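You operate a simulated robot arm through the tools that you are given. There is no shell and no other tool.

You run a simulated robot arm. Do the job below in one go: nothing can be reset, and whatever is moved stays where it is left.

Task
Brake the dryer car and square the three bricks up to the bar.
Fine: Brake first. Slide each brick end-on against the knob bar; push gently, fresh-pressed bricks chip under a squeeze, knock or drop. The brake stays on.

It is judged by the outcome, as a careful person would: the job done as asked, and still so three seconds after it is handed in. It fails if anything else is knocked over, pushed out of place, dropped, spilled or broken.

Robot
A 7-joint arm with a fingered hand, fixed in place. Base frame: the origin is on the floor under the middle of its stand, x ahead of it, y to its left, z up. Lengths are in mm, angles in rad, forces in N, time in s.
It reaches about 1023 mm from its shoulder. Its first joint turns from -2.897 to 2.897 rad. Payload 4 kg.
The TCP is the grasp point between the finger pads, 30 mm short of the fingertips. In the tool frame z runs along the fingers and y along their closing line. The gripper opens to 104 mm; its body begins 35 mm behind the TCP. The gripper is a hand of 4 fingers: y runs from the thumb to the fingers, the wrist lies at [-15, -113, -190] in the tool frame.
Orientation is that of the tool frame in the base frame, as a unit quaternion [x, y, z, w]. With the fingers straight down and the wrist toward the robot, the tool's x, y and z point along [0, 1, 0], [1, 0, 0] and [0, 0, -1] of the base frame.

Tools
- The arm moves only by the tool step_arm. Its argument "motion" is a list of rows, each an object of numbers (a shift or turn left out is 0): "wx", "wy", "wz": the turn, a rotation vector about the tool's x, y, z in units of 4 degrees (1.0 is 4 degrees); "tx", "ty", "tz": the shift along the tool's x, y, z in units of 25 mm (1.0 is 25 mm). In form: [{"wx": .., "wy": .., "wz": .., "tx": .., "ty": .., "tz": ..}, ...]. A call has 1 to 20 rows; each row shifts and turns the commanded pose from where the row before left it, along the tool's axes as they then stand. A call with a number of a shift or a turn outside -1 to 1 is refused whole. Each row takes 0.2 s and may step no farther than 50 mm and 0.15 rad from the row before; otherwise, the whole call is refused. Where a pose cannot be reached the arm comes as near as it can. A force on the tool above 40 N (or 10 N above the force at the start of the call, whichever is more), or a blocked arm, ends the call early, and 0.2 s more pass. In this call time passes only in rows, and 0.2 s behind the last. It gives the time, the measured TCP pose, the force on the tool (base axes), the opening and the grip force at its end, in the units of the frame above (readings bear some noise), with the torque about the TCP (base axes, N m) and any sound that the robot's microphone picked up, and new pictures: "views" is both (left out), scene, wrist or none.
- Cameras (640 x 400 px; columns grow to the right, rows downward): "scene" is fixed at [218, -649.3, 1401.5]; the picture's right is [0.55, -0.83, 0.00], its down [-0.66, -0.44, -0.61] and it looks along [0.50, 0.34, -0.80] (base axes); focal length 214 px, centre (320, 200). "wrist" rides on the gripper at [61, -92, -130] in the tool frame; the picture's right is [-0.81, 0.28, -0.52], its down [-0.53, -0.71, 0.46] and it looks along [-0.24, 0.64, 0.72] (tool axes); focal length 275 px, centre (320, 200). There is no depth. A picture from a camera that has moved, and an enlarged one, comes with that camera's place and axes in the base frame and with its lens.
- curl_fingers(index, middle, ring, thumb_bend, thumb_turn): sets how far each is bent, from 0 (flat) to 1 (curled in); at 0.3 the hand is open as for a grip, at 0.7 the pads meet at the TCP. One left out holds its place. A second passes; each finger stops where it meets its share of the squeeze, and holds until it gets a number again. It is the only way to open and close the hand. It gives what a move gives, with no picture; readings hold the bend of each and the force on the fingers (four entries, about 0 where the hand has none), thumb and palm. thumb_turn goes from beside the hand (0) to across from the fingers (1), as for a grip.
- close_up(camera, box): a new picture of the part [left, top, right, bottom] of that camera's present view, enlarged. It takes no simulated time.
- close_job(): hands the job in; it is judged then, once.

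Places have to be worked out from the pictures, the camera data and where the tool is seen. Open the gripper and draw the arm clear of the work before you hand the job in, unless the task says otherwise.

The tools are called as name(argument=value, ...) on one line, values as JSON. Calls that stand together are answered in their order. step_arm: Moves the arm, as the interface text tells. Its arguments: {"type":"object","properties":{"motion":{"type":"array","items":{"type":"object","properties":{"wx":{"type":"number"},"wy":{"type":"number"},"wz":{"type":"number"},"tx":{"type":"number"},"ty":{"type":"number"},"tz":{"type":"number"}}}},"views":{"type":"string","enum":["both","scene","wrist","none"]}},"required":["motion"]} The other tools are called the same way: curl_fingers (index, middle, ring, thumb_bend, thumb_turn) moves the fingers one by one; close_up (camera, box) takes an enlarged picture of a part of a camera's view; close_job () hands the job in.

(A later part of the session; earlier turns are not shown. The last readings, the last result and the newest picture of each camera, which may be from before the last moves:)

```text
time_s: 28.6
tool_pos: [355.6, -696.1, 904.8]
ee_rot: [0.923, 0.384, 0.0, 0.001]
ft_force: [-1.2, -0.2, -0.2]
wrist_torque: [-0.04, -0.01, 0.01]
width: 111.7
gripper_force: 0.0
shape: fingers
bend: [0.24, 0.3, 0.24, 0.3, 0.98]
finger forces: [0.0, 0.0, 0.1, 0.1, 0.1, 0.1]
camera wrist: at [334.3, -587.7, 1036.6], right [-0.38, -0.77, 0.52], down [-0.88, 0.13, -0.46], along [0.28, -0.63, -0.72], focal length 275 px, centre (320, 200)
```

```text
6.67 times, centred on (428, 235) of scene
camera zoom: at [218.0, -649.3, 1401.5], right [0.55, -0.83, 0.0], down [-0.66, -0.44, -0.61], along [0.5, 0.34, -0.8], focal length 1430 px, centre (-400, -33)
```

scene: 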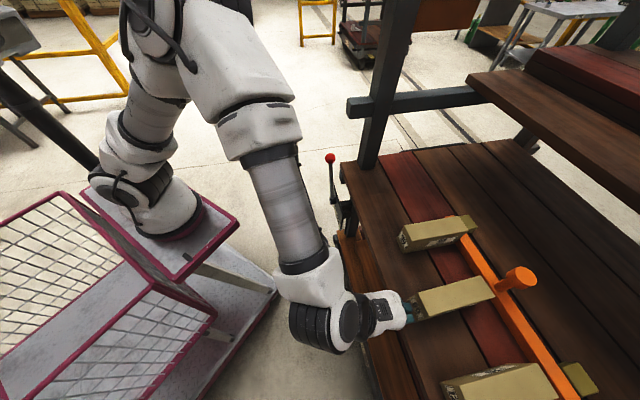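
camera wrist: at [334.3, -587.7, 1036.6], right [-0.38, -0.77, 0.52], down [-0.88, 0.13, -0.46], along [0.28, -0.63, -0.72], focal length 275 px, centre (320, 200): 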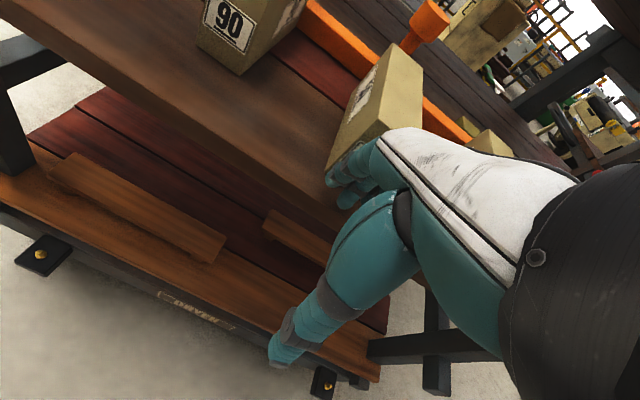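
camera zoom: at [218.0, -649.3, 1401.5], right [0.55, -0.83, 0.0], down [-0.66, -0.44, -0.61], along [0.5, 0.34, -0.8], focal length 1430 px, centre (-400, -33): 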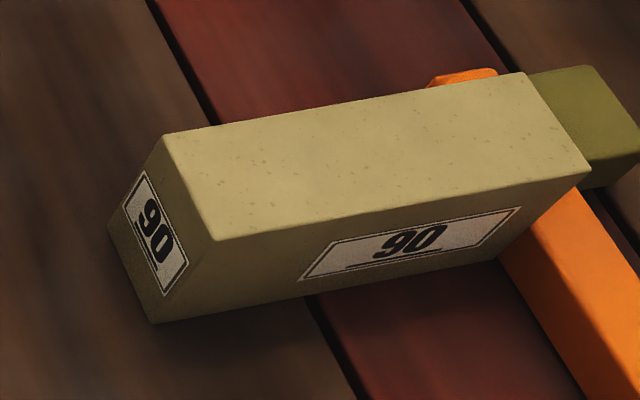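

Brick "90" rests flush at the bar, yaw nearly zero. The hand is now centred behind brick "50" with ~18 mm to go; I creep in.

step_arm(motion=[{"ty": 0.1}, {"ty": 0.1}, {"ty": 0.1}, {"ty": 0.1}, {"ty": 0.06}, {"ty": 0.06}], views="none")

```text
time_s: 30.0
tool_pos: [364.7, -704.3, 905.2]
ee_rot: [0.924, 0.383, 0.0, 0.0]
ft_force: [-0.5, 0.2, 0.2]
wrist_torque: [0.0, 0.03, -0.02]
width: 111.5
gripper_force: 0.0
shape: fingers
bend: [0.24, 0.3, 0.24, 0.3, 0.98]
finger forces: [0.0, 0.1, 0.0, 0.0, 0.0, 0.1]
```

No contact yet at n≈756. Continuing in 1.5 mm steps.

step_arm(motion=[{"ty": 0.06}, {"ty": 0.06}, {"ty": 0.06}], views="none")

close_up(camera="scene", box=[370, 270, 450, 320])

```text
time_s: 30.8
tool_pos: [368.3, -708.5, 906.0]
ee_rot: [0.924, 0.382, 0.0, 0.0]
ft_force: [-1.7, 1.3, 1.0]
wrist_torque: [-0.02, -0.02, -0.02]
width: 110.4
gripper_force: 1.6
shape: fingers
bend: [0.24, 0.3, 0.24, 0.3, 0.98]
finger forces: [1.5, 0.0, 0.9, 0.0, 0.0, 0.0]
```

```text
8.00 times, centred on (410, 295) of scene
camera zoom: at [218.0, -649.3, 1401.5], right [0.55, -0.83, 0.0], down [-0.66, -0.44, -0.61], along [0.5, 0.34, -0.8], focal length 1716 px, centre (-400, -560)
```

zoom: 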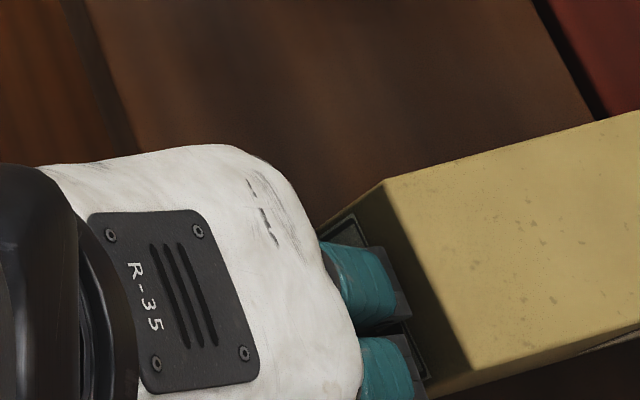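

Index 1.5 N and ring 0.9 N: both touching brick "50". Its gap is ~41 mm, so I slide 30 mm first.

step_arm(motion=[{"ty": 0.1}, {"ty": 0.1}, {"ty": 0.1}, {"ty": 0.1}, {"ty": 0.1}, {"ty": 0.1}, {"ty": 0.1}, {"ty": 0.1}, {"ty": 0.1}, {"ty": 0.1}, {"ty": 0.1}, {"ty": 0.1}], views="none")

close_up(camera="scene", box=[400, 260, 544, 350])

close_up(camera="scene", box=[470, 265, 518, 315])

```text
time_s: 33.4
tool_pos: [390.2, -730.2, 904.6]
ee_rot: [0.924, 0.383, 0.0, 0.0]
ft_force: [-1.3, 2.4, 1.2]
wrist_torque: [-0.04, -0.01, 0.0]
width: 110.4
gripper_force: 0.9
shape: fingers
bend: [0.25, 0.3, 0.25, 0.3, 0.98]
finger forces: [1.3, 0.0, 1.3, 0.1, 0.0, 0.1]
```

```text
4.44 times, centred on (472, 305) of scene
camera zoom: at [218.0, -649.3, 1401.5], right [0.55, -0.83, 0.0], down [-0.66, -0.44, -0.61], along [0.5, 0.34, -0.8], focal length 953 px, centre (-356, -267)
```

zoom: 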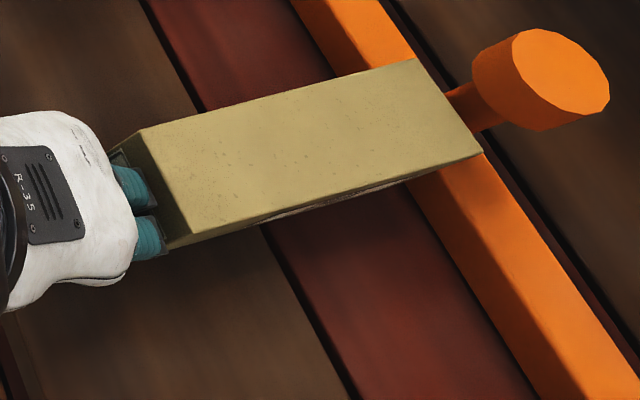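

```text
8.00 times, centred on (494, 290) of scene
camera zoom: at [218.0, -649.3, 1401.5], right [0.55, -0.83, 0.0], down [-0.66, -0.44, -0.61], along [0.5, 0.34, -0.8], focal length 1716 px, centre (-1072, -520)
```

zoom: 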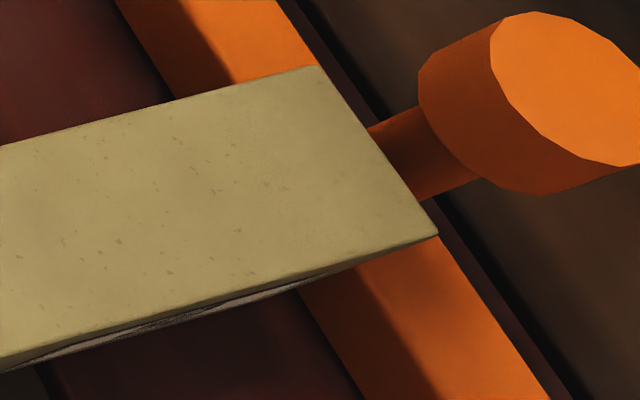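

About 12 mm left, loads balanced at 1.3/1.3 N, and the bar knob is clear of the brick's path. I advance another 7 mm in small rows.

step_arm(motion=[{"ty": 0.07}, {"ty": 0.07}, {"ty": 0.07}, {"ty": 0.07}], views="none")

close_up(camera="scene", box=[470, 265, 518, 315])

close_up(camera="wrist", box=[300, 0, 500, 220])

```text
time_s: 34.4
tool_pos: [393.9, -734.7, 905.4]
ee_rot: [0.924, 0.383, 0.0, 0.0]
ft_force: [-1.2, 1.6, 0.5]
wrist_torque: [0.02, 0.02, 0.02]
width: 110.3
gripper_force: 0.9
shape: fingers
bend: [0.24, 0.3, 0.25, 0.3, 0.98]
finger forces: [1.2, 0.0, 0.8, 0.1, 0.0, 0.0]
```

```text
8.00 times, centred on (494, 290) of scene
camera zoom: at [218.0, -649.3, 1401.5], right [0.55, -0.83, 0.0], down [-0.66, -0.44, -0.61], along [0.5, 0.34, -0.8], focal length 1716 px, centre (-1072, -520)
```

zoom: 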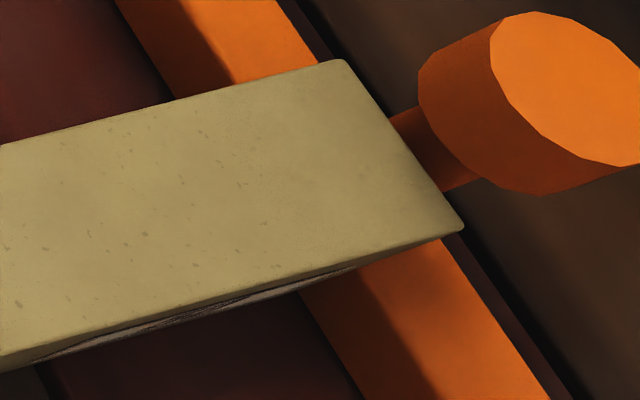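

```text
1.82 times, centred on (400, 110) of wrist
camera zoom: at [373.7, -626.2, 1035.9], right [-0.38, -0.77, 0.52], down [-0.88, 0.13, -0.46], along [0.28, -0.63, -0.72], focal length 500 px, centre (174, 364)
```

zoom: 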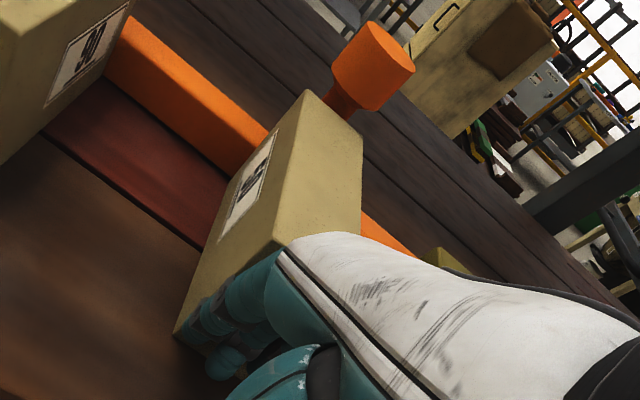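

By comparison with brick "90" (bar contact at TCP n≈801) I'm at n≈798, so ~3 mm remain. Stepping 1 mm at a time.

step_arm(motion=[{"ty": 0.04}, {"ty": 0.04}], views="none")

```text
time_s: 35.0
tool_pos: [394.9, -734.5, 905.3]
ee_rot: [0.924, 0.383, 0.001, 0.001]
ft_force: [-1.8, 2.5, -0.4]
wrist_torque: [0.06, 0.06, 0.01]
width: 109.9
gripper_force: 1.0
shape: fingers
bend: [0.25, 0.3, 0.25, 0.3, 0.98]
finger forces: [1.1, 0.1, 0.9, 0.0, 0.0, 0.0]
```

Still just sliding (2 N). Two more 1 mm steps.

step_arm(motion=[{"ty": 0.04}, {"ty": 0.04}], views="none")

close_up(camera="scene", box=[470, 265, 518, 315])

```text
time_s: 35.6
tool_pos: [396.7, -738.3, 905.7]
ee_rot: [0.924, 0.382, 0.0, 0.0]
ft_force: [-3.7, 3.2, 2.1]
wrist_torque: [-0.05, -0.02, -0.01]
width: 109.4
gripper_force: 2.9
shape: fingers
bend: [0.25, 0.31, 0.26, 0.3, 0.98]
finger forces: [2.1, 1.3, 2.1, 0.1, 0.0, 0.0]
```

```text
8.00 times, centred on (494, 290) of scene
camera zoom: at [218.0, -649.3, 1401.5], right [0.55, -0.83, 0.0], down [-0.66, -0.44, -0.61], along [0.5, 0.34, -0.8], focal length 1716 px, centre (-1072, -520)
```

zoom: 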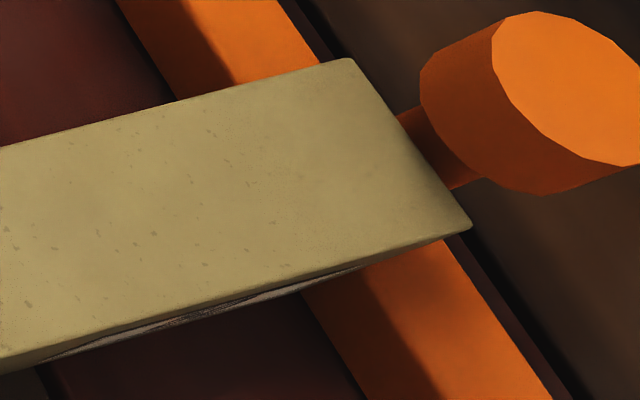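

Load is up to 5.5 N (bar contact). I'll check whether the brick is flush by looking at both of its ends.

close_up(camera="scene", box=[400, 260, 544, 350])

close_up(camera="wrist", box=[320, 20, 440, 140])

close_up(camera="scene", box=[400, 280, 448, 330])

```text
4.44 times, centred on (472, 305) of scene
camera zoom: at [218.0, -649.3, 1401.5], right [0.55, -0.83, 0.0], down [-0.66, -0.44, -0.61], along [0.5, 0.34, -0.8], focal length 953 px, centre (-356, -267)
```

zoom: 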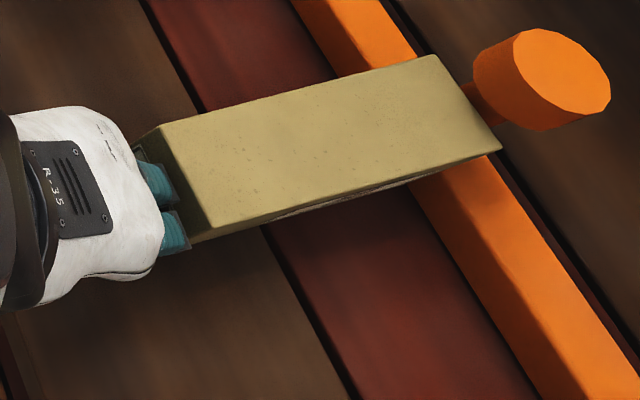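

```text
3.33 times, centred on (380, 80) of wrist
camera zoom: at [375.4, -629.2, 1036.4], right [-0.38, -0.77, 0.52], down [-0.88, 0.13, -0.46], along [0.28, -0.63, -0.72], focal length 918 px, centre (120, 600)
```

zoom: 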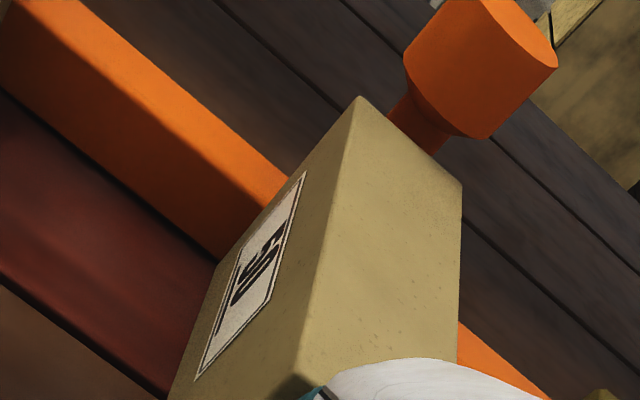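

```text
8.00 times, centred on (424, 305) of scene
camera zoom: at [218.0, -649.3, 1401.5], right [0.55, -0.83, 0.0], down [-0.66, -0.44, -0.61], along [0.5, 0.34, -0.8], focal length 1716 px, centre (-512, -640)
```

zoom: 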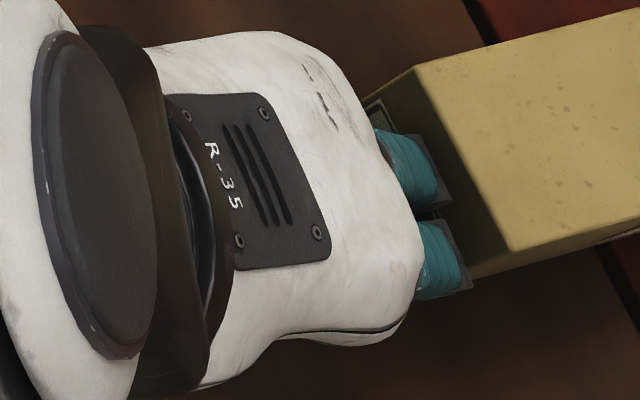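

Brick "50" still seems ~1.5° off (its +m side slightly behind), and the bar/knob looked to shift by under a millimetre. I'll check the stop blocks behind the bar before pressing more.

close_up(camera="scene", box=[536, 340, 616, 400])

close_up(camera="scene", box=[440, 205, 488, 245])

close_up(camera="scene", box=[470, 250, 550, 310])

```text
6.67 times, centred on (576, 370) of scene
camera zoom: at [218.0, -649.3, 1401.5], right [0.55, -0.83, 0.0], down [-0.66, -0.44, -0.61], along [0.5, 0.34, -0.8], focal length 1430 px, centre (-1387, -933)
```

zoom: 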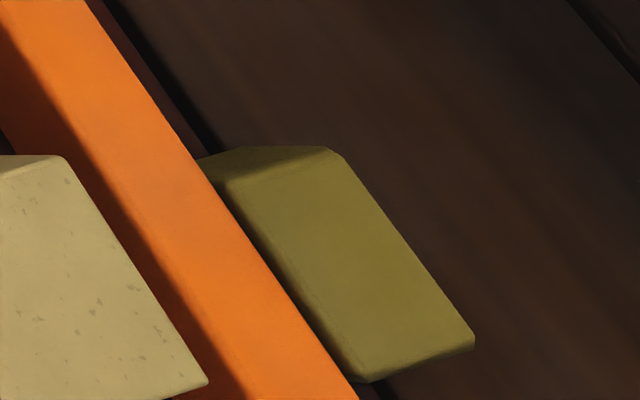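

```text
10.00 times, centred on (464, 225) of scene
camera zoom: at [218.0, -649.3, 1401.5], right [0.55, -0.83, 0.0], down [-0.66, -0.44, -0.61], along [0.5, 0.34, -0.8], focal length 2145 px, centre (-1120, -50)
```

zoom: 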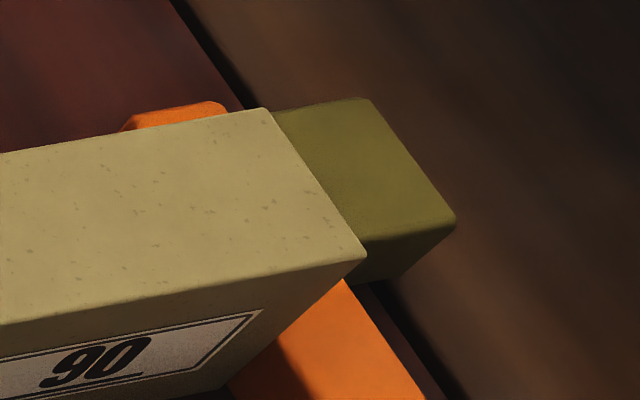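

```text
6.67 times, centred on (510, 280) of scene
camera zoom: at [218.0, -649.3, 1401.5], right [0.55, -0.83, 0.0], down [-0.66, -0.44, -0.61], along [0.5, 0.34, -0.8], focal length 1430 px, centre (-947, -333)
```

zoom: 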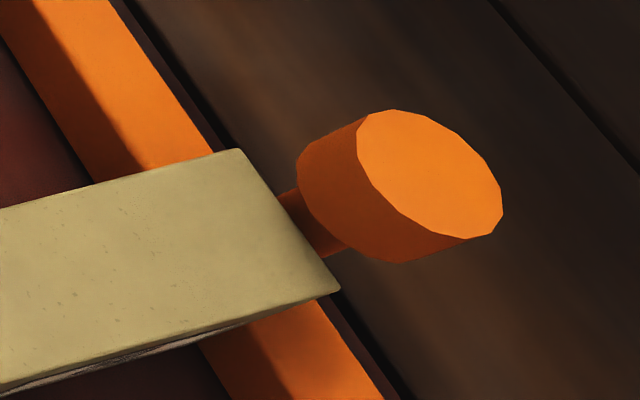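

Both stop blocks sit right behind the bar, so it is backed. I'll extend the index finger slightly to swing the brick's +m side in toward the bar.

curl_fingers(index=0.22)

close_up(camera="scene", box=[470, 265, 518, 315])

close_up(camera="scene", box=[400, 280, 448, 330])

```text
time_s: 36.6
tool_pos: [395.7, -737.7, 906.2]
ee_rot: [0.924, 0.383, 0.001, 0.0]
ft_force: [-5.1, 5.0, 2.6]
wrist_torque: [-0.07, -0.03, -0.07]
width: 109.3
gripper_force: 3.4
shape: fingers
bend: [0.24, 0.31, 0.26, 0.3, 0.98]
finger forces: [4.1, 1.3, 2.3, 0.0, 0.0, 0.0]
```

```text
8.00 times, centred on (494, 290) of scene
camera zoom: at [218.0, -649.3, 1401.5], right [0.55, -0.83, 0.0], down [-0.66, -0.44, -0.61], along [0.5, 0.34, -0.8], focal length 1716 px, centre (-1072, -520)
```

zoom: 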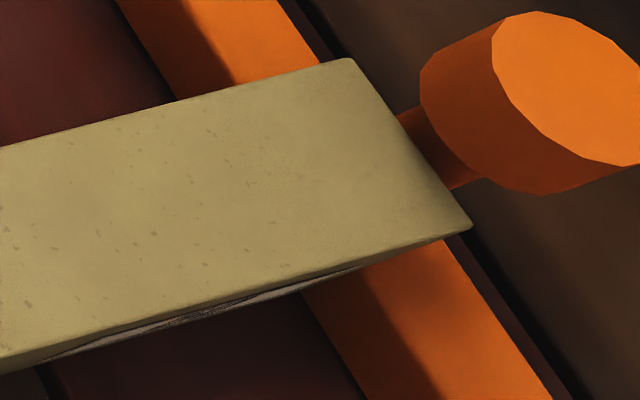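

```text
8.00 times, centred on (424, 305) of scene
camera zoom: at [218.0, -649.3, 1401.5], right [0.55, -0.83, 0.0], down [-0.66, -0.44, -0.61], along [0.5, 0.34, -0.8], focal length 1716 px, centre (-512, -640)
```

zoom: 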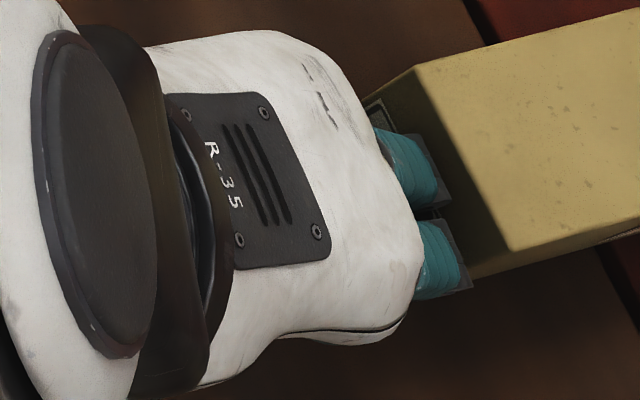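

The brick did not move further with the index at 4 N, which suggests it is already against the bar. I'll zoom on the left lower corner in the wrist view to look for any gap.

close_up(camera="wrist", box=[326, 72, 374, 116])

close_up(camera="scene", box=[490, 285, 530, 325])

```text
9.09 times, centred on (350, 94) of wrist
camera zoom: at [375.5, -629.1, 1036.4], right [-0.38, -0.77, 0.52], down [-0.88, 0.13, -0.46], along [0.28, -0.63, -0.72], focal length 2502 px, centre (47, 1164)
```

zoom: 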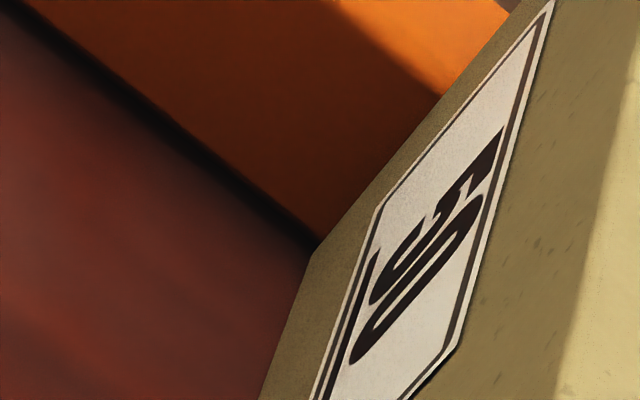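

```text
10.00 times, centred on (510, 305) of scene
camera zoom: at [218.0, -649.3, 1401.5], right [0.55, -0.83, 0.0], down [-0.66, -0.44, -0.61], along [0.5, 0.34, -0.8], focal length 2145 px, centre (-1580, -850)
```

zoom: 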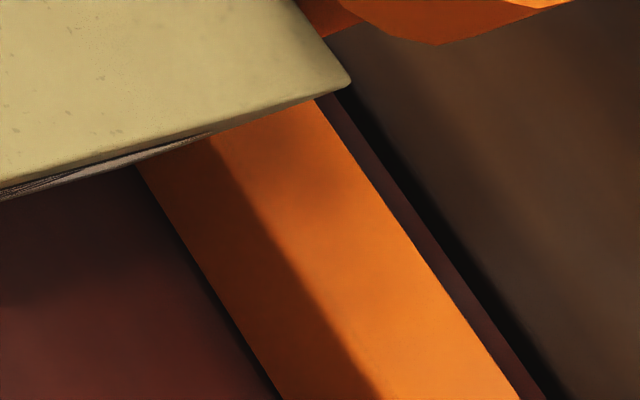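

Looking closely, the brick's lower-left corner still shows a small gap (a couple of mm) to the bar while the right corner touches. I'll ease ring and middle back and let the index alone swing that side in.

curl_fingers(index=0.2, middle=0.33, ring=0.27)

close_up(camera="wrist", box=[326, 72, 374, 116])

close_up(camera="scene", box=[470, 265, 518, 315])

```text
time_s: 37.6
tool_pos: [395.4, -738.5, 905.8]
ee_rot: [0.924, 0.382, 0.0, 0.0]
ft_force: [-4.2, 3.6, 1.4]
wrist_torque: [0.03, 0.03, 0.03]
width: 109.7
gripper_force: 2.7
shape: fingers
bend: [0.23, 0.33, 0.27, 0.3, 0.98]
finger forces: [5.2, 0.0, 0.0, 0.0, 0.0, 0.0]
```

```text
9.09 times, centred on (350, 94) of wrist
camera zoom: at [375.8, -629.2, 1036.2], right [-0.38, -0.77, 0.52], down [-0.88, 0.13, -0.46], along [0.28, -0.63, -0.72], focal length 2502 px, centre (47, 1164)
```

zoom: 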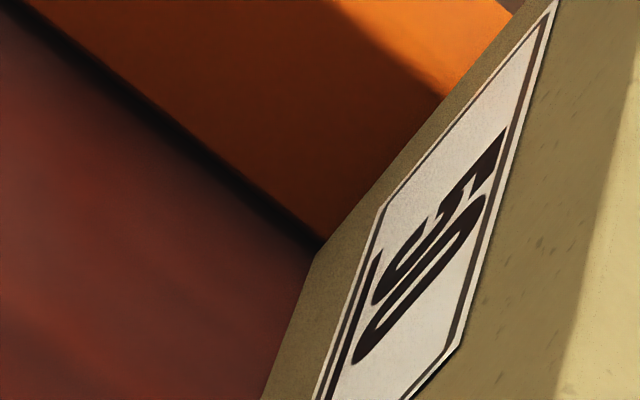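

```text
8.00 times, centred on (494, 290) of scene
camera zoom: at [218.0, -649.3, 1401.5], right [0.55, -0.83, 0.0], down [-0.66, -0.44, -0.61], along [0.5, 0.34, -0.8], focal length 1716 px, centre (-1072, -520)
```

zoom: 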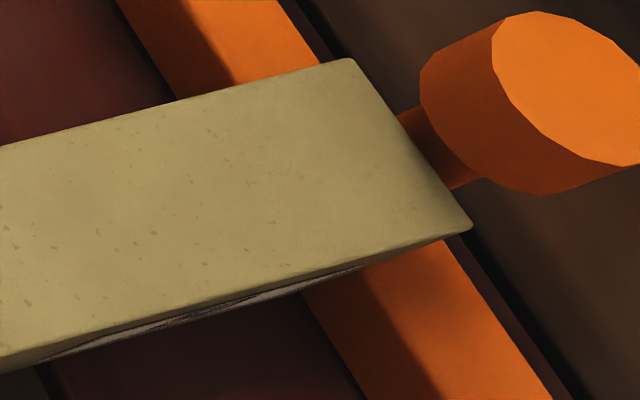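

Index alone at 5 N didn't rotate it: finger friction holds the near end sideways. The brick needs its near end shifted ~3–4 mm toward +m, so I'll drag it gently sideways with the light contact held.

step_arm(motion=[{"tx": 0.05}, {"tx": 0.05}], views="none")

close_up(camera="scene", box=[470, 265, 518, 315])

close_up(camera="scene", box=[400, 280, 448, 330])

```text
time_s: 38.2
tool_pos: [398.7, -736.9, 904.7]
ee_rot: [0.924, 0.383, 0.0, -0.001]
ft_force: [-2.0, 3.5, -1.5]
wrist_torque: [0.11, 0.1, 0.05]
width: 110.9
gripper_force: 1.4
shape: fingers
bend: [0.23, 0.33, 0.27, 0.3, 0.98]
finger forces: [3.6, 0.1, 0.0, 0.0, 0.1, 0.1]
```

```text
8.00 times, centred on (494, 290) of scene
camera zoom: at [218.0, -649.3, 1401.5], right [0.55, -0.83, 0.0], down [-0.66, -0.44, -0.61], along [0.5, 0.34, -0.8], focal length 1716 px, centre (-1072, -520)
```

zoom: 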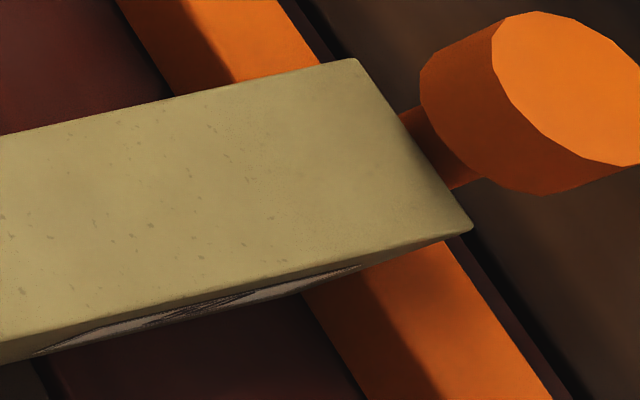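

```text
8.00 times, centred on (424, 305) of scene
camera zoom: at [218.0, -649.3, 1401.5], right [0.55, -0.83, 0.0], down [-0.66, -0.44, -0.61], along [0.5, 0.34, -0.8], focal length 1716 px, centre (-512, -640)
```

zoom: 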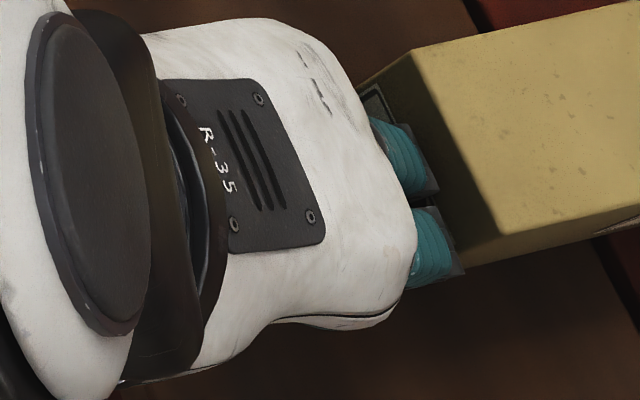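

That squared it: the brick's sides and end now read within ~0.3° of the bar. I'll restore the even three-finger contact and confirm it's seated.

curl_fingers(index=0.24, middle=0.3, ring=0.24)

close_up(camera="scene", box=[470, 265, 518, 315])

close_up(camera="wrist", box=[326, 72, 374, 116])

```text
time_s: 39.2
tool_pos: [397.4, -735.8, 906.3]
ee_rot: [0.924, 0.382, 0.0, 0.0]
ft_force: [-1.2, 2.7, -1.3]
wrist_torque: [0.1, 0.07, 0.06]
width: 110.2
gripper_force: 1.7
shape: fingers
bend: [0.24, 0.31, 0.26, 0.3, 0.98]
finger forces: [1.1, 0.5, 1.1, 0.0, 0.0, 0.0]
```

```text
8.00 times, centred on (494, 290) of scene
camera zoom: at [218.0, -649.3, 1401.5], right [0.55, -0.83, 0.0], down [-0.66, -0.44, -0.61], along [0.5, 0.34, -0.8], focal length 1716 px, centre (-1072, -520)
```

zoom: 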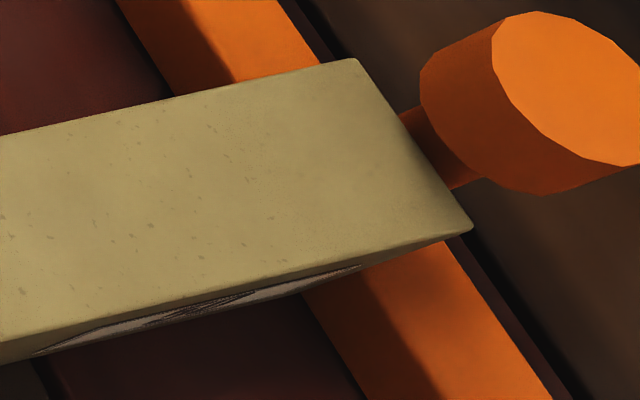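

```text
9.09 times, centred on (350, 94) of wrist
camera zoom: at [377.5, -627.3, 1036.4], right [-0.38, -0.77, 0.52], down [-0.88, 0.13, -0.46], along [0.28, -0.63, -0.72], focal length 2502 px, centre (47, 1164)
```

zoom: 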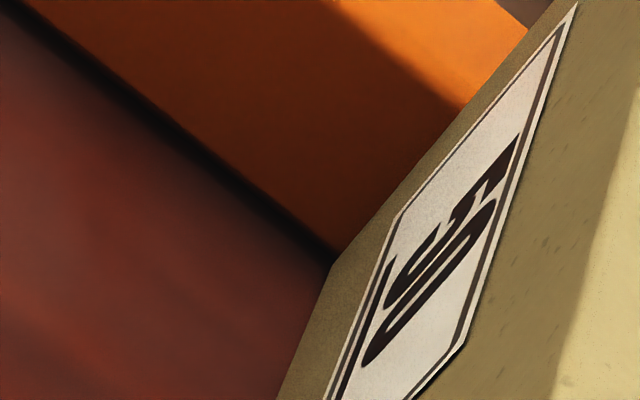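

The lower-left corner now meets the bar's foot. One 1 mm press to confirm it is seated.

step_arm(motion=[{"ty": 0.04}], views="none")

close_up(camera="scene", box=[470, 265, 518, 315])

```text
time_s: 39.6
tool_pos: [399.5, -737.0, 905.8]
ee_rot: [0.924, 0.383, 0.0, 0.0]
ft_force: [-3.9, 5.6, 1.1]
wrist_torque: [-0.01, -0.02, 0.02]
width: 109.7
gripper_force: 3.2
shape: fingers
bend: [0.25, 0.31, 0.26, 0.3, 0.98]
finger forces: [1.9, 1.5, 2.5, 0.0, 0.0, 0.0]
```

```text
8.00 times, centred on (494, 290) of scene
camera zoom: at [218.0, -649.3, 1401.5], right [0.55, -0.83, 0.0], down [-0.66, -0.44, -0.61], along [0.5, 0.34, -0.8], focal length 1716 px, centre (-1072, -520)
```

zoom: 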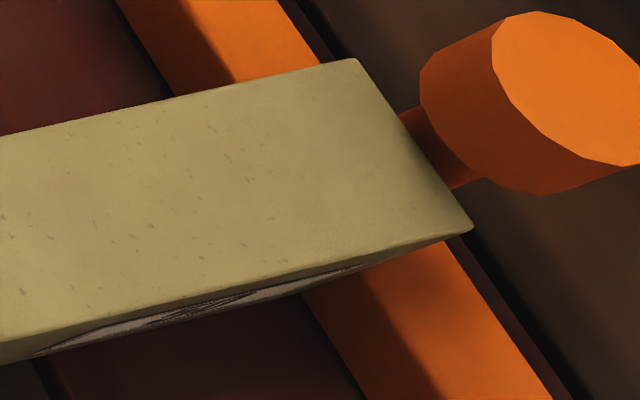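

Seated (5.9 N, no further motion). I back straight off and move along to brick "12…" (centre m≈−401).

step_arm(motion=[{"ty": -0.1}, {"ty": -0.3}, {"ty": -0.7}, {"ty": -0.7}, {"ty": -0.65}, {"tx": -0.6}, {"tx": -0.9}, {"tx": -0.9}, {"tx": -0.9}, {"tx": -0.9}, {"tx": -0.9}, {"tx": -0.88}], views="both")

close_up(camera="scene", box=[400, 260, 544, 350])

close_up(camera="scene", box=[432, 310, 576, 400])

```text
time_s: 42.2
tool_pos: [250.4, -797.8, 905.0]
ee_rot: [0.924, 0.384, -0.001, 0.0]
ft_force: [0.2, 0.7, -0.5]
wrist_torque: [-0.03, 0.02, 0.0]
width: 111.4
gripper_force: 0.1
shape: fingers
bend: [0.24, 0.3, 0.24, 0.3, 0.98]
finger forces: [0.1, 0.0, 0.0, 0.0, 0.0, 0.0]
camera wrist: at [228.8, -690.0, 1035.6], right [-0.38, -0.77, 0.52], down [-0.88, 0.13, -0.46], along [0.28, -0.63, -0.72], focal length 275 px, centre (320, 200)
```

scene: 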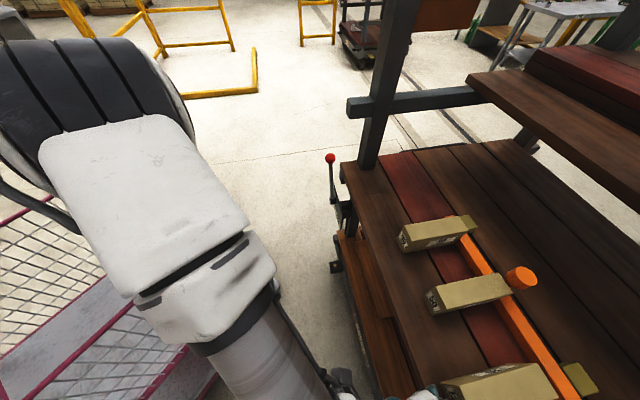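
wrist: 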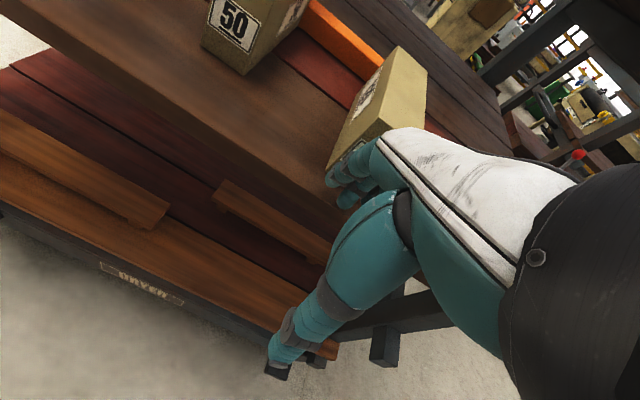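

```text
4.44 times, centred on (472, 305) of scene
camera zoom: at [218.0, -649.3, 1401.5], right [0.55, -0.83, 0.0], down [-0.66, -0.44, -0.61], along [0.5, 0.34, -0.8], focal length 953 px, centre (-356, -267)
```

zoom: 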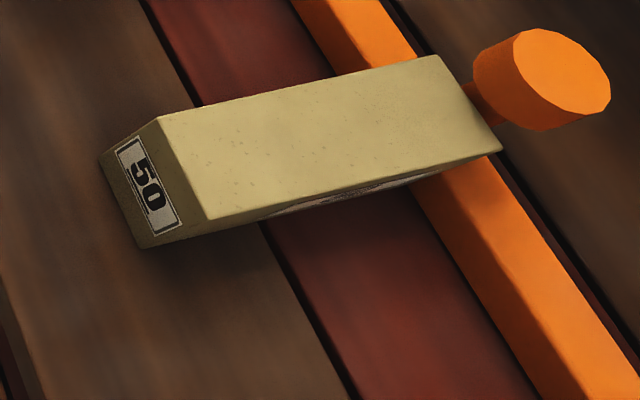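

```text
4.44 times, centred on (504, 355) of scene
camera zoom: at [218.0, -649.3, 1401.5], right [0.55, -0.83, 0.0], down [-0.66, -0.44, -0.61], along [0.5, 0.34, -0.8], focal length 953 px, centre (-498, -489)
```

zoom: 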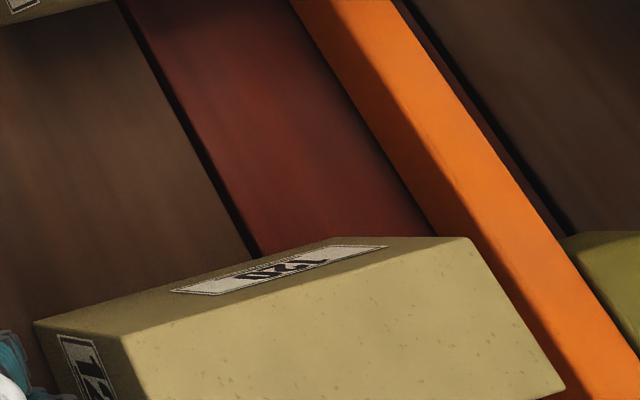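

Hand centred behind the third brick, ~19 mm short. Creeping in as before.

step_arm(motion=[{"ty": 0.1}, {"ty": 0.1}, {"ty": 0.1}, {"ty": 0.1}, {"ty": 0.06}, {"ty": 0.06}], views="none")

```text
time_s: 43.6
tool_pos: [258.7, -807.9, 903.8]
ee_rot: [0.924, 0.383, 0.0, 0.0]
ft_force: [-0.1, 0.3, -0.1]
wrist_torque: [0.0, 0.0, 0.02]
width: 111.1
gripper_force: 0.1
shape: fingers
bend: [0.24, 0.3, 0.24, 0.3, 0.98]
finger forces: [0.0, 0.0, 0.0, 0.0, 0.0, 0.0]
```

No contact yet at n≈754. Continuing in 1.5 mm steps.

step_arm(motion=[{"ty": 0.06}, {"ty": 0.06}, {"ty": 0.06}, {"ty": 0.06}], views="none")

```text
time_s: 44.6
tool_pos: [264.2, -813.5, 905.8]
ee_rot: [0.924, 0.383, 0.0, 0.0]
ft_force: [-1.4, 0.8, -1.1]
wrist_torque: [0.04, 0.06, -0.03]
width: 110.7
gripper_force: 1.1
shape: fingers
bend: [0.24, 0.3, 0.25, 0.3, 0.98]
finger forces: [0.9, 0.0, 1.2, 0.1, 0.0, 0.1]
```

Both outer fingers touch (0.9/1.2 N) at n≈761. Sliding 30 mm of the ~41 mm gap.

step_arm(motion=[{"ty": 0.1}, {"ty": 0.1}, {"ty": 0.1}, {"ty": 0.1}, {"ty": 0.1}, {"ty": 0.1}, {"ty": 0.1}, {"ty": 0.1}, {"ty": 0.1}, {"ty": 0.1}, {"ty": 0.1}, {"ty": 0.1}], views="scene")

close_up(camera="scene", box=[432, 310, 576, 400])

close_up(camera="wrist", box=[320, 20, 440, 140])

```text
time_s: 47.2
tool_pos: [284.2, -834.2, 905.2]
ee_rot: [0.924, 0.382, 0.0, 0.0]
ft_force: [-1.6, 1.4, 0.1]
wrist_torque: [0.09, 0.04, -0.03]
width: 110.6
gripper_force: 0.7
shape: fingers
bend: [0.24, 0.3, 0.25, 0.3, 0.98]
finger forces: [0.6, 0.0, 1.0, 0.0, 0.0, 0.1]
```

scene: 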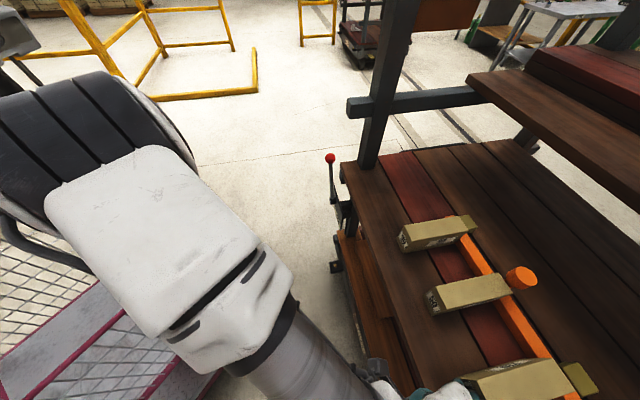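

```text
4.44 times, centred on (504, 355) of scene
camera zoom: at [218.0, -649.3, 1401.5], right [0.55, -0.83, 0.0], down [-0.66, -0.44, -0.61], along [0.5, 0.34, -0.8], focal length 953 px, centre (-498, -489)
```

zoom: 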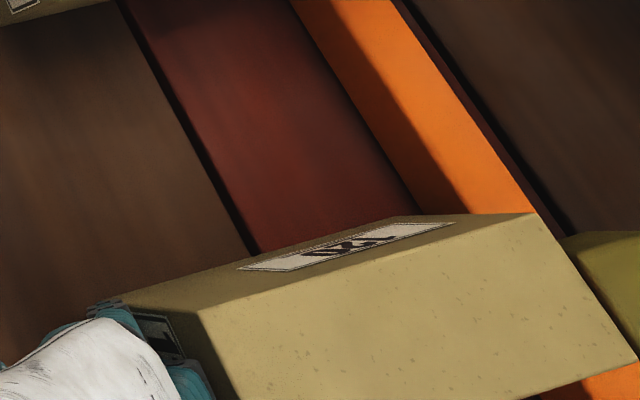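

```text
3.33 times, centred on (380, 80) of wrist
camera zoom: at [263.8, -725.1, 1035.6], right [-0.38, -0.77, 0.52], down [-0.88, 0.13, -0.46], along [0.28, -0.63, -0.72], focal length 918 px, centre (120, 600)
```

zoom: 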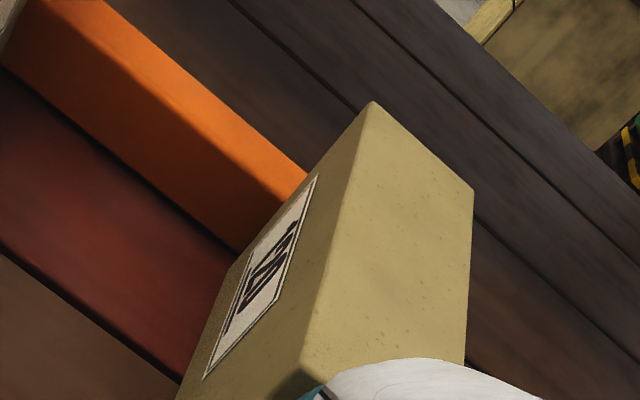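

About 10 mm remains, loads light (0.6/1.0 N), brick nearly square. Advancing 7 mm more in small rows.

step_arm(motion=[{"ty": 0.07}, {"ty": 0.07}, {"ty": 0.07}, {"ty": 0.07}], views="none")

close_up(camera="scene", box=[432, 310, 576, 400])

close_up(camera="wrist", box=[326, 72, 374, 116])

```text
time_s: 48.2
tool_pos: [288.7, -838.9, 904.2]
ee_rot: [0.924, 0.382, 0.0, 0.0]
ft_force: [-2.5, 2.1, 0.9]
wrist_torque: [-0.02, -0.01, -0.02]
width: 110.5
gripper_force: 1.7
shape: fingers
bend: [0.24, 0.3, 0.25, 0.3, 0.98]
finger forces: [1.1, 0.0, 1.5, 0.0, 0.1, 0.1]
```

```text
4.44 times, centred on (504, 355) of scene
camera zoom: at [218.0, -649.3, 1401.5], right [0.55, -0.83, 0.0], down [-0.66, -0.44, -0.61], along [0.5, 0.34, -0.8], focal length 953 px, centre (-498, -489)
```

zoom: 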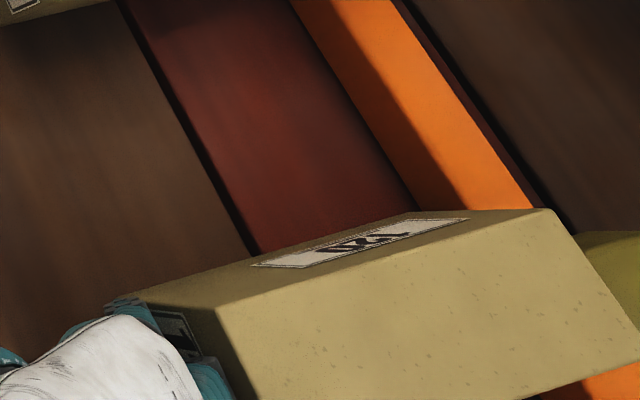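

```text
9.09 times, centred on (350, 94) of wrist
camera zoom: at [268.4, -730.3, 1036.2], right [-0.38, -0.77, 0.52], down [-0.88, 0.13, -0.46], along [0.28, -0.63, -0.72], focal length 2502 px, centre (47, 1164)
```

zoom: 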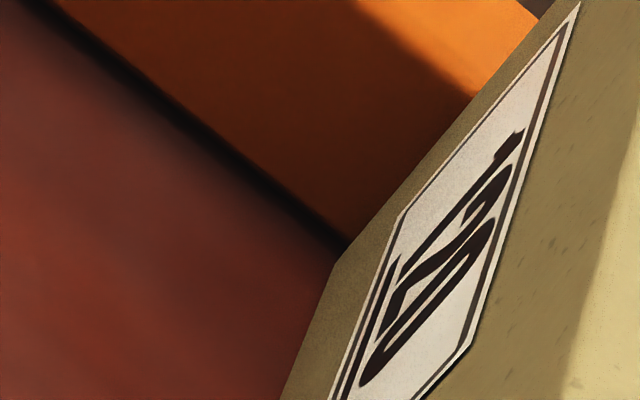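

Comparing with brick "50"'s seated look, ~4 mm remain (n≈797). Stepping 1 mm at a time.

step_arm(motion=[{"ty": 0.04}, {"ty": 0.04}, {"ty": 0.04}], views="none")

```text
time_s: 49.0
tool_pos: [291.6, -841.5, 905.8]
ee_rot: [0.924, 0.383, 0.0, 0.001]
ft_force: [-2.2, 0.6, 0.0]
wrist_torque: [0.01, 0.01, -0.05]
width: 110.5
gripper_force: 0.8
shape: fingers
bend: [0.24, 0.3, 0.25, 0.3, 0.98]
finger forces: [0.9, 0.2, 1.4, 0.1, 0.1, 0.1]
```

Still sliding at ~2.4 N. One more millimetre.

step_arm(motion=[{"ty": 0.04}], views="none")

close_up(camera="wrist", box=[326, 72, 374, 116])

```text
time_s: 49.4
tool_pos: [292.7, -841.5, 905.6]
ee_rot: [0.924, 0.383, 0.0, -0.001]
ft_force: [-2.2, 2.4, 1.0]
wrist_torque: [-0.01, 0.01, -0.05]
width: 110.3
gripper_force: 1.9
shape: fingers
bend: [0.25, 0.3, 0.25, 0.3, 0.98]
finger forces: [1.5, 0.5, 1.9, 0.1, 0.0, 0.1]
```

```text
9.09 times, centred on (350, 94) of wrist
camera zoom: at [271.6, -732.7, 1036.2], right [-0.38, -0.77, 0.52], down [-0.88, 0.13, -0.46], along [0.28, -0.63, -0.72], focal length 2502 px, centre (47, 1164)
```

zoom: 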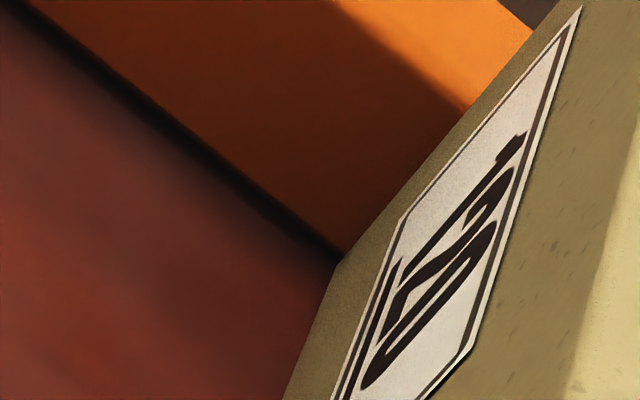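

Load now 3.9 N with the lower-left corner at the bar's foot; one more 1 mm step.

step_arm(motion=[{"ty": 0.04}], views="none")

close_up(camera="scene", box=[432, 310, 576, 400])

close_up(camera="wrist", box=[326, 72, 374, 116])

close_up(camera="scene", box=[530, 340, 610, 400])

```text
time_s: 49.8
tool_pos: [292.0, -843.6, 905.5]
ee_rot: [0.924, 0.382, 0.0, 0.0]
ft_force: [-5.2, 6.7, 2.6]
wrist_torque: [-0.08, -0.04, -0.04]
width: 109.0
gripper_force: 3.7
shape: fingers
bend: [0.25, 0.31, 0.26, 0.3, 0.98]
finger forces: [2.4, 2.0, 3.2, 0.1, 0.0, 0.0]
```

```text
4.44 times, centred on (504, 355) of scene
camera zoom: at [218.0, -649.3, 1401.5], right [0.55, -0.83, 0.0], down [-0.66, -0.44, -0.61], along [0.5, 0.34, -0.8], focal length 953 px, centre (-498, -489)
```

zoom: 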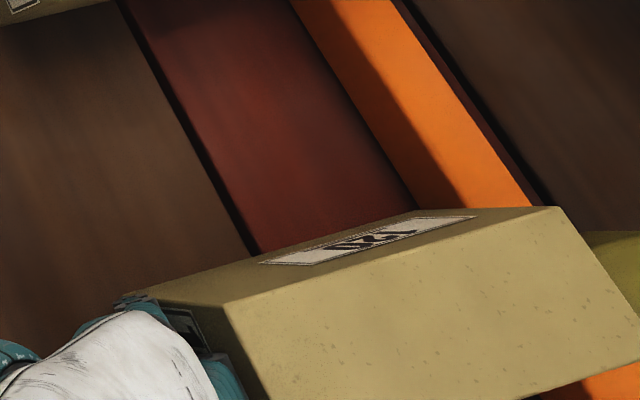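

```text
9.09 times, centred on (350, 94) of wrist
camera zoom: at [272.2, -733.8, 1036.3], right [-0.38, -0.77, 0.52], down [-0.88, 0.13, -0.46], along [0.28, -0.63, -0.72], focal length 2502 px, centre (47, 1164)
```

zoom: 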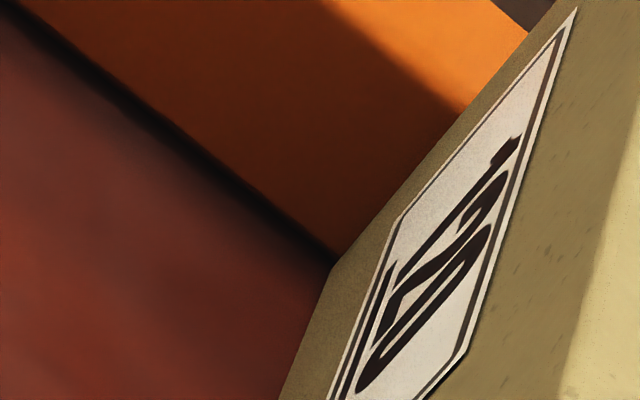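

```text
6.67 times, centred on (570, 370) of scene
camera zoom: at [218.0, -649.3, 1401.5], right [0.55, -0.83, 0.0], down [-0.66, -0.44, -0.61], along [0.5, 0.34, -0.8], focal length 1430 px, centre (-1347, -933)
```

zoom: 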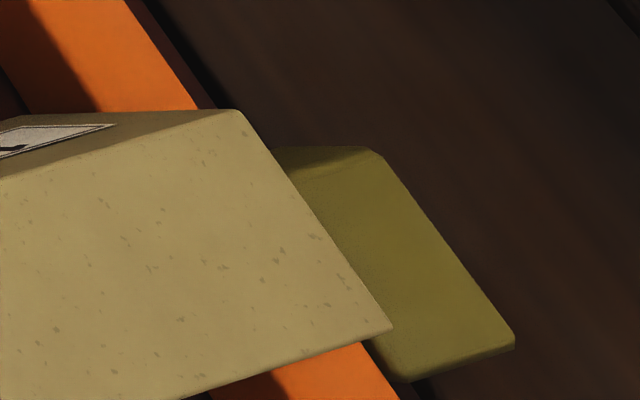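

Third brick is seated: 7.6 N with no more motion, and its sides and end read square to the bar. I back straight off, then lift clear and look over everything.

step_arm(motion=[{"ty": -0.1}, {"ty": -0.3}, {"ty": -0.7}, {"ty": -0.7}, {"ty": -0.8}, {"tz": -0.8}, {"tz": -0.8}, {"tz": -0.8}, {"tz": -0.8}, {"tz": -0.8}, {"tz": -0.8}, {"tz": -0.8, "tx": 0.5}, {"tz": -0.8, "tx": 0.8}, {"tx": 0.8}, {"tx": 0.8}, {"tx": 0.8}], views="both")

close_up(camera="scene", box=[380, 200, 620, 400])

```text
time_s: 53.2
tool_pos: [310.8, -730.9, 1064.8]
ee_rot: [0.924, 0.383, -0.001, 0.0]
ft_force: [0.3, 0.5, 0.2]
wrist_torque: [-0.01, -0.02, -0.01]
width: 111.7
gripper_force: 0.2
shape: fingers
bend: [0.24, 0.3, 0.24, 0.3, 0.98]
finger forces: [0.0, 0.0, 0.1, 0.0, 0.0, 0.0]
camera wrist: at [290.7, -621.6, 1195.5], right [-0.38, -0.77, 0.52], down [-0.88, 0.13, -0.46], along [0.28, -0.63, -0.73], focal length 275 px, centre (320, 200)
```

scene: 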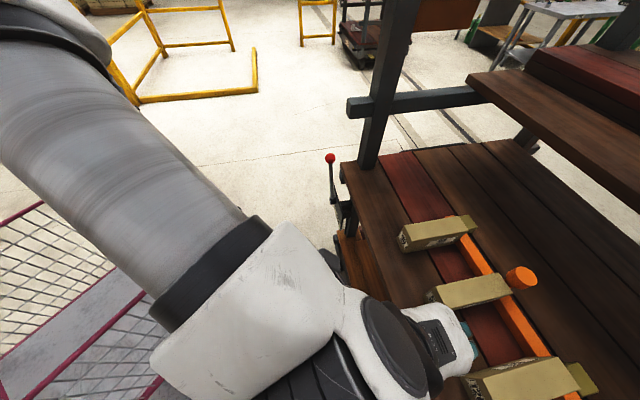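
wrist: 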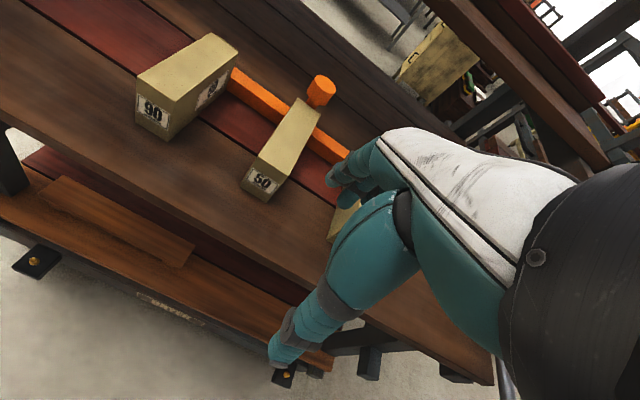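

```text
2.00 times, centred on (500, 300) of scene
camera zoom: at [218.0, -649.3, 1401.5], right [0.55, -0.83, 0.0], down [-0.66, -0.44, -0.61], along [0.5, 0.34, -0.8], focal length 429 px, centre (-40, 0)
```

zoom: 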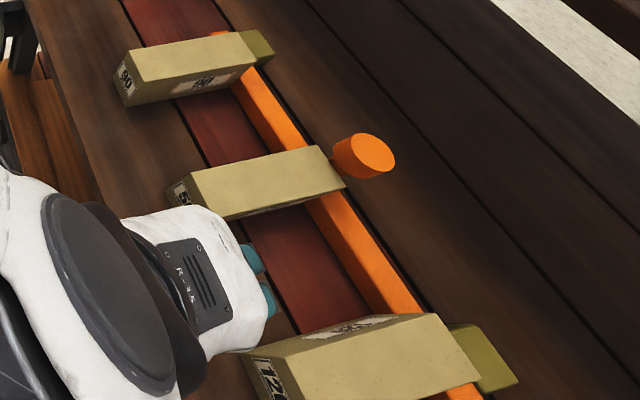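

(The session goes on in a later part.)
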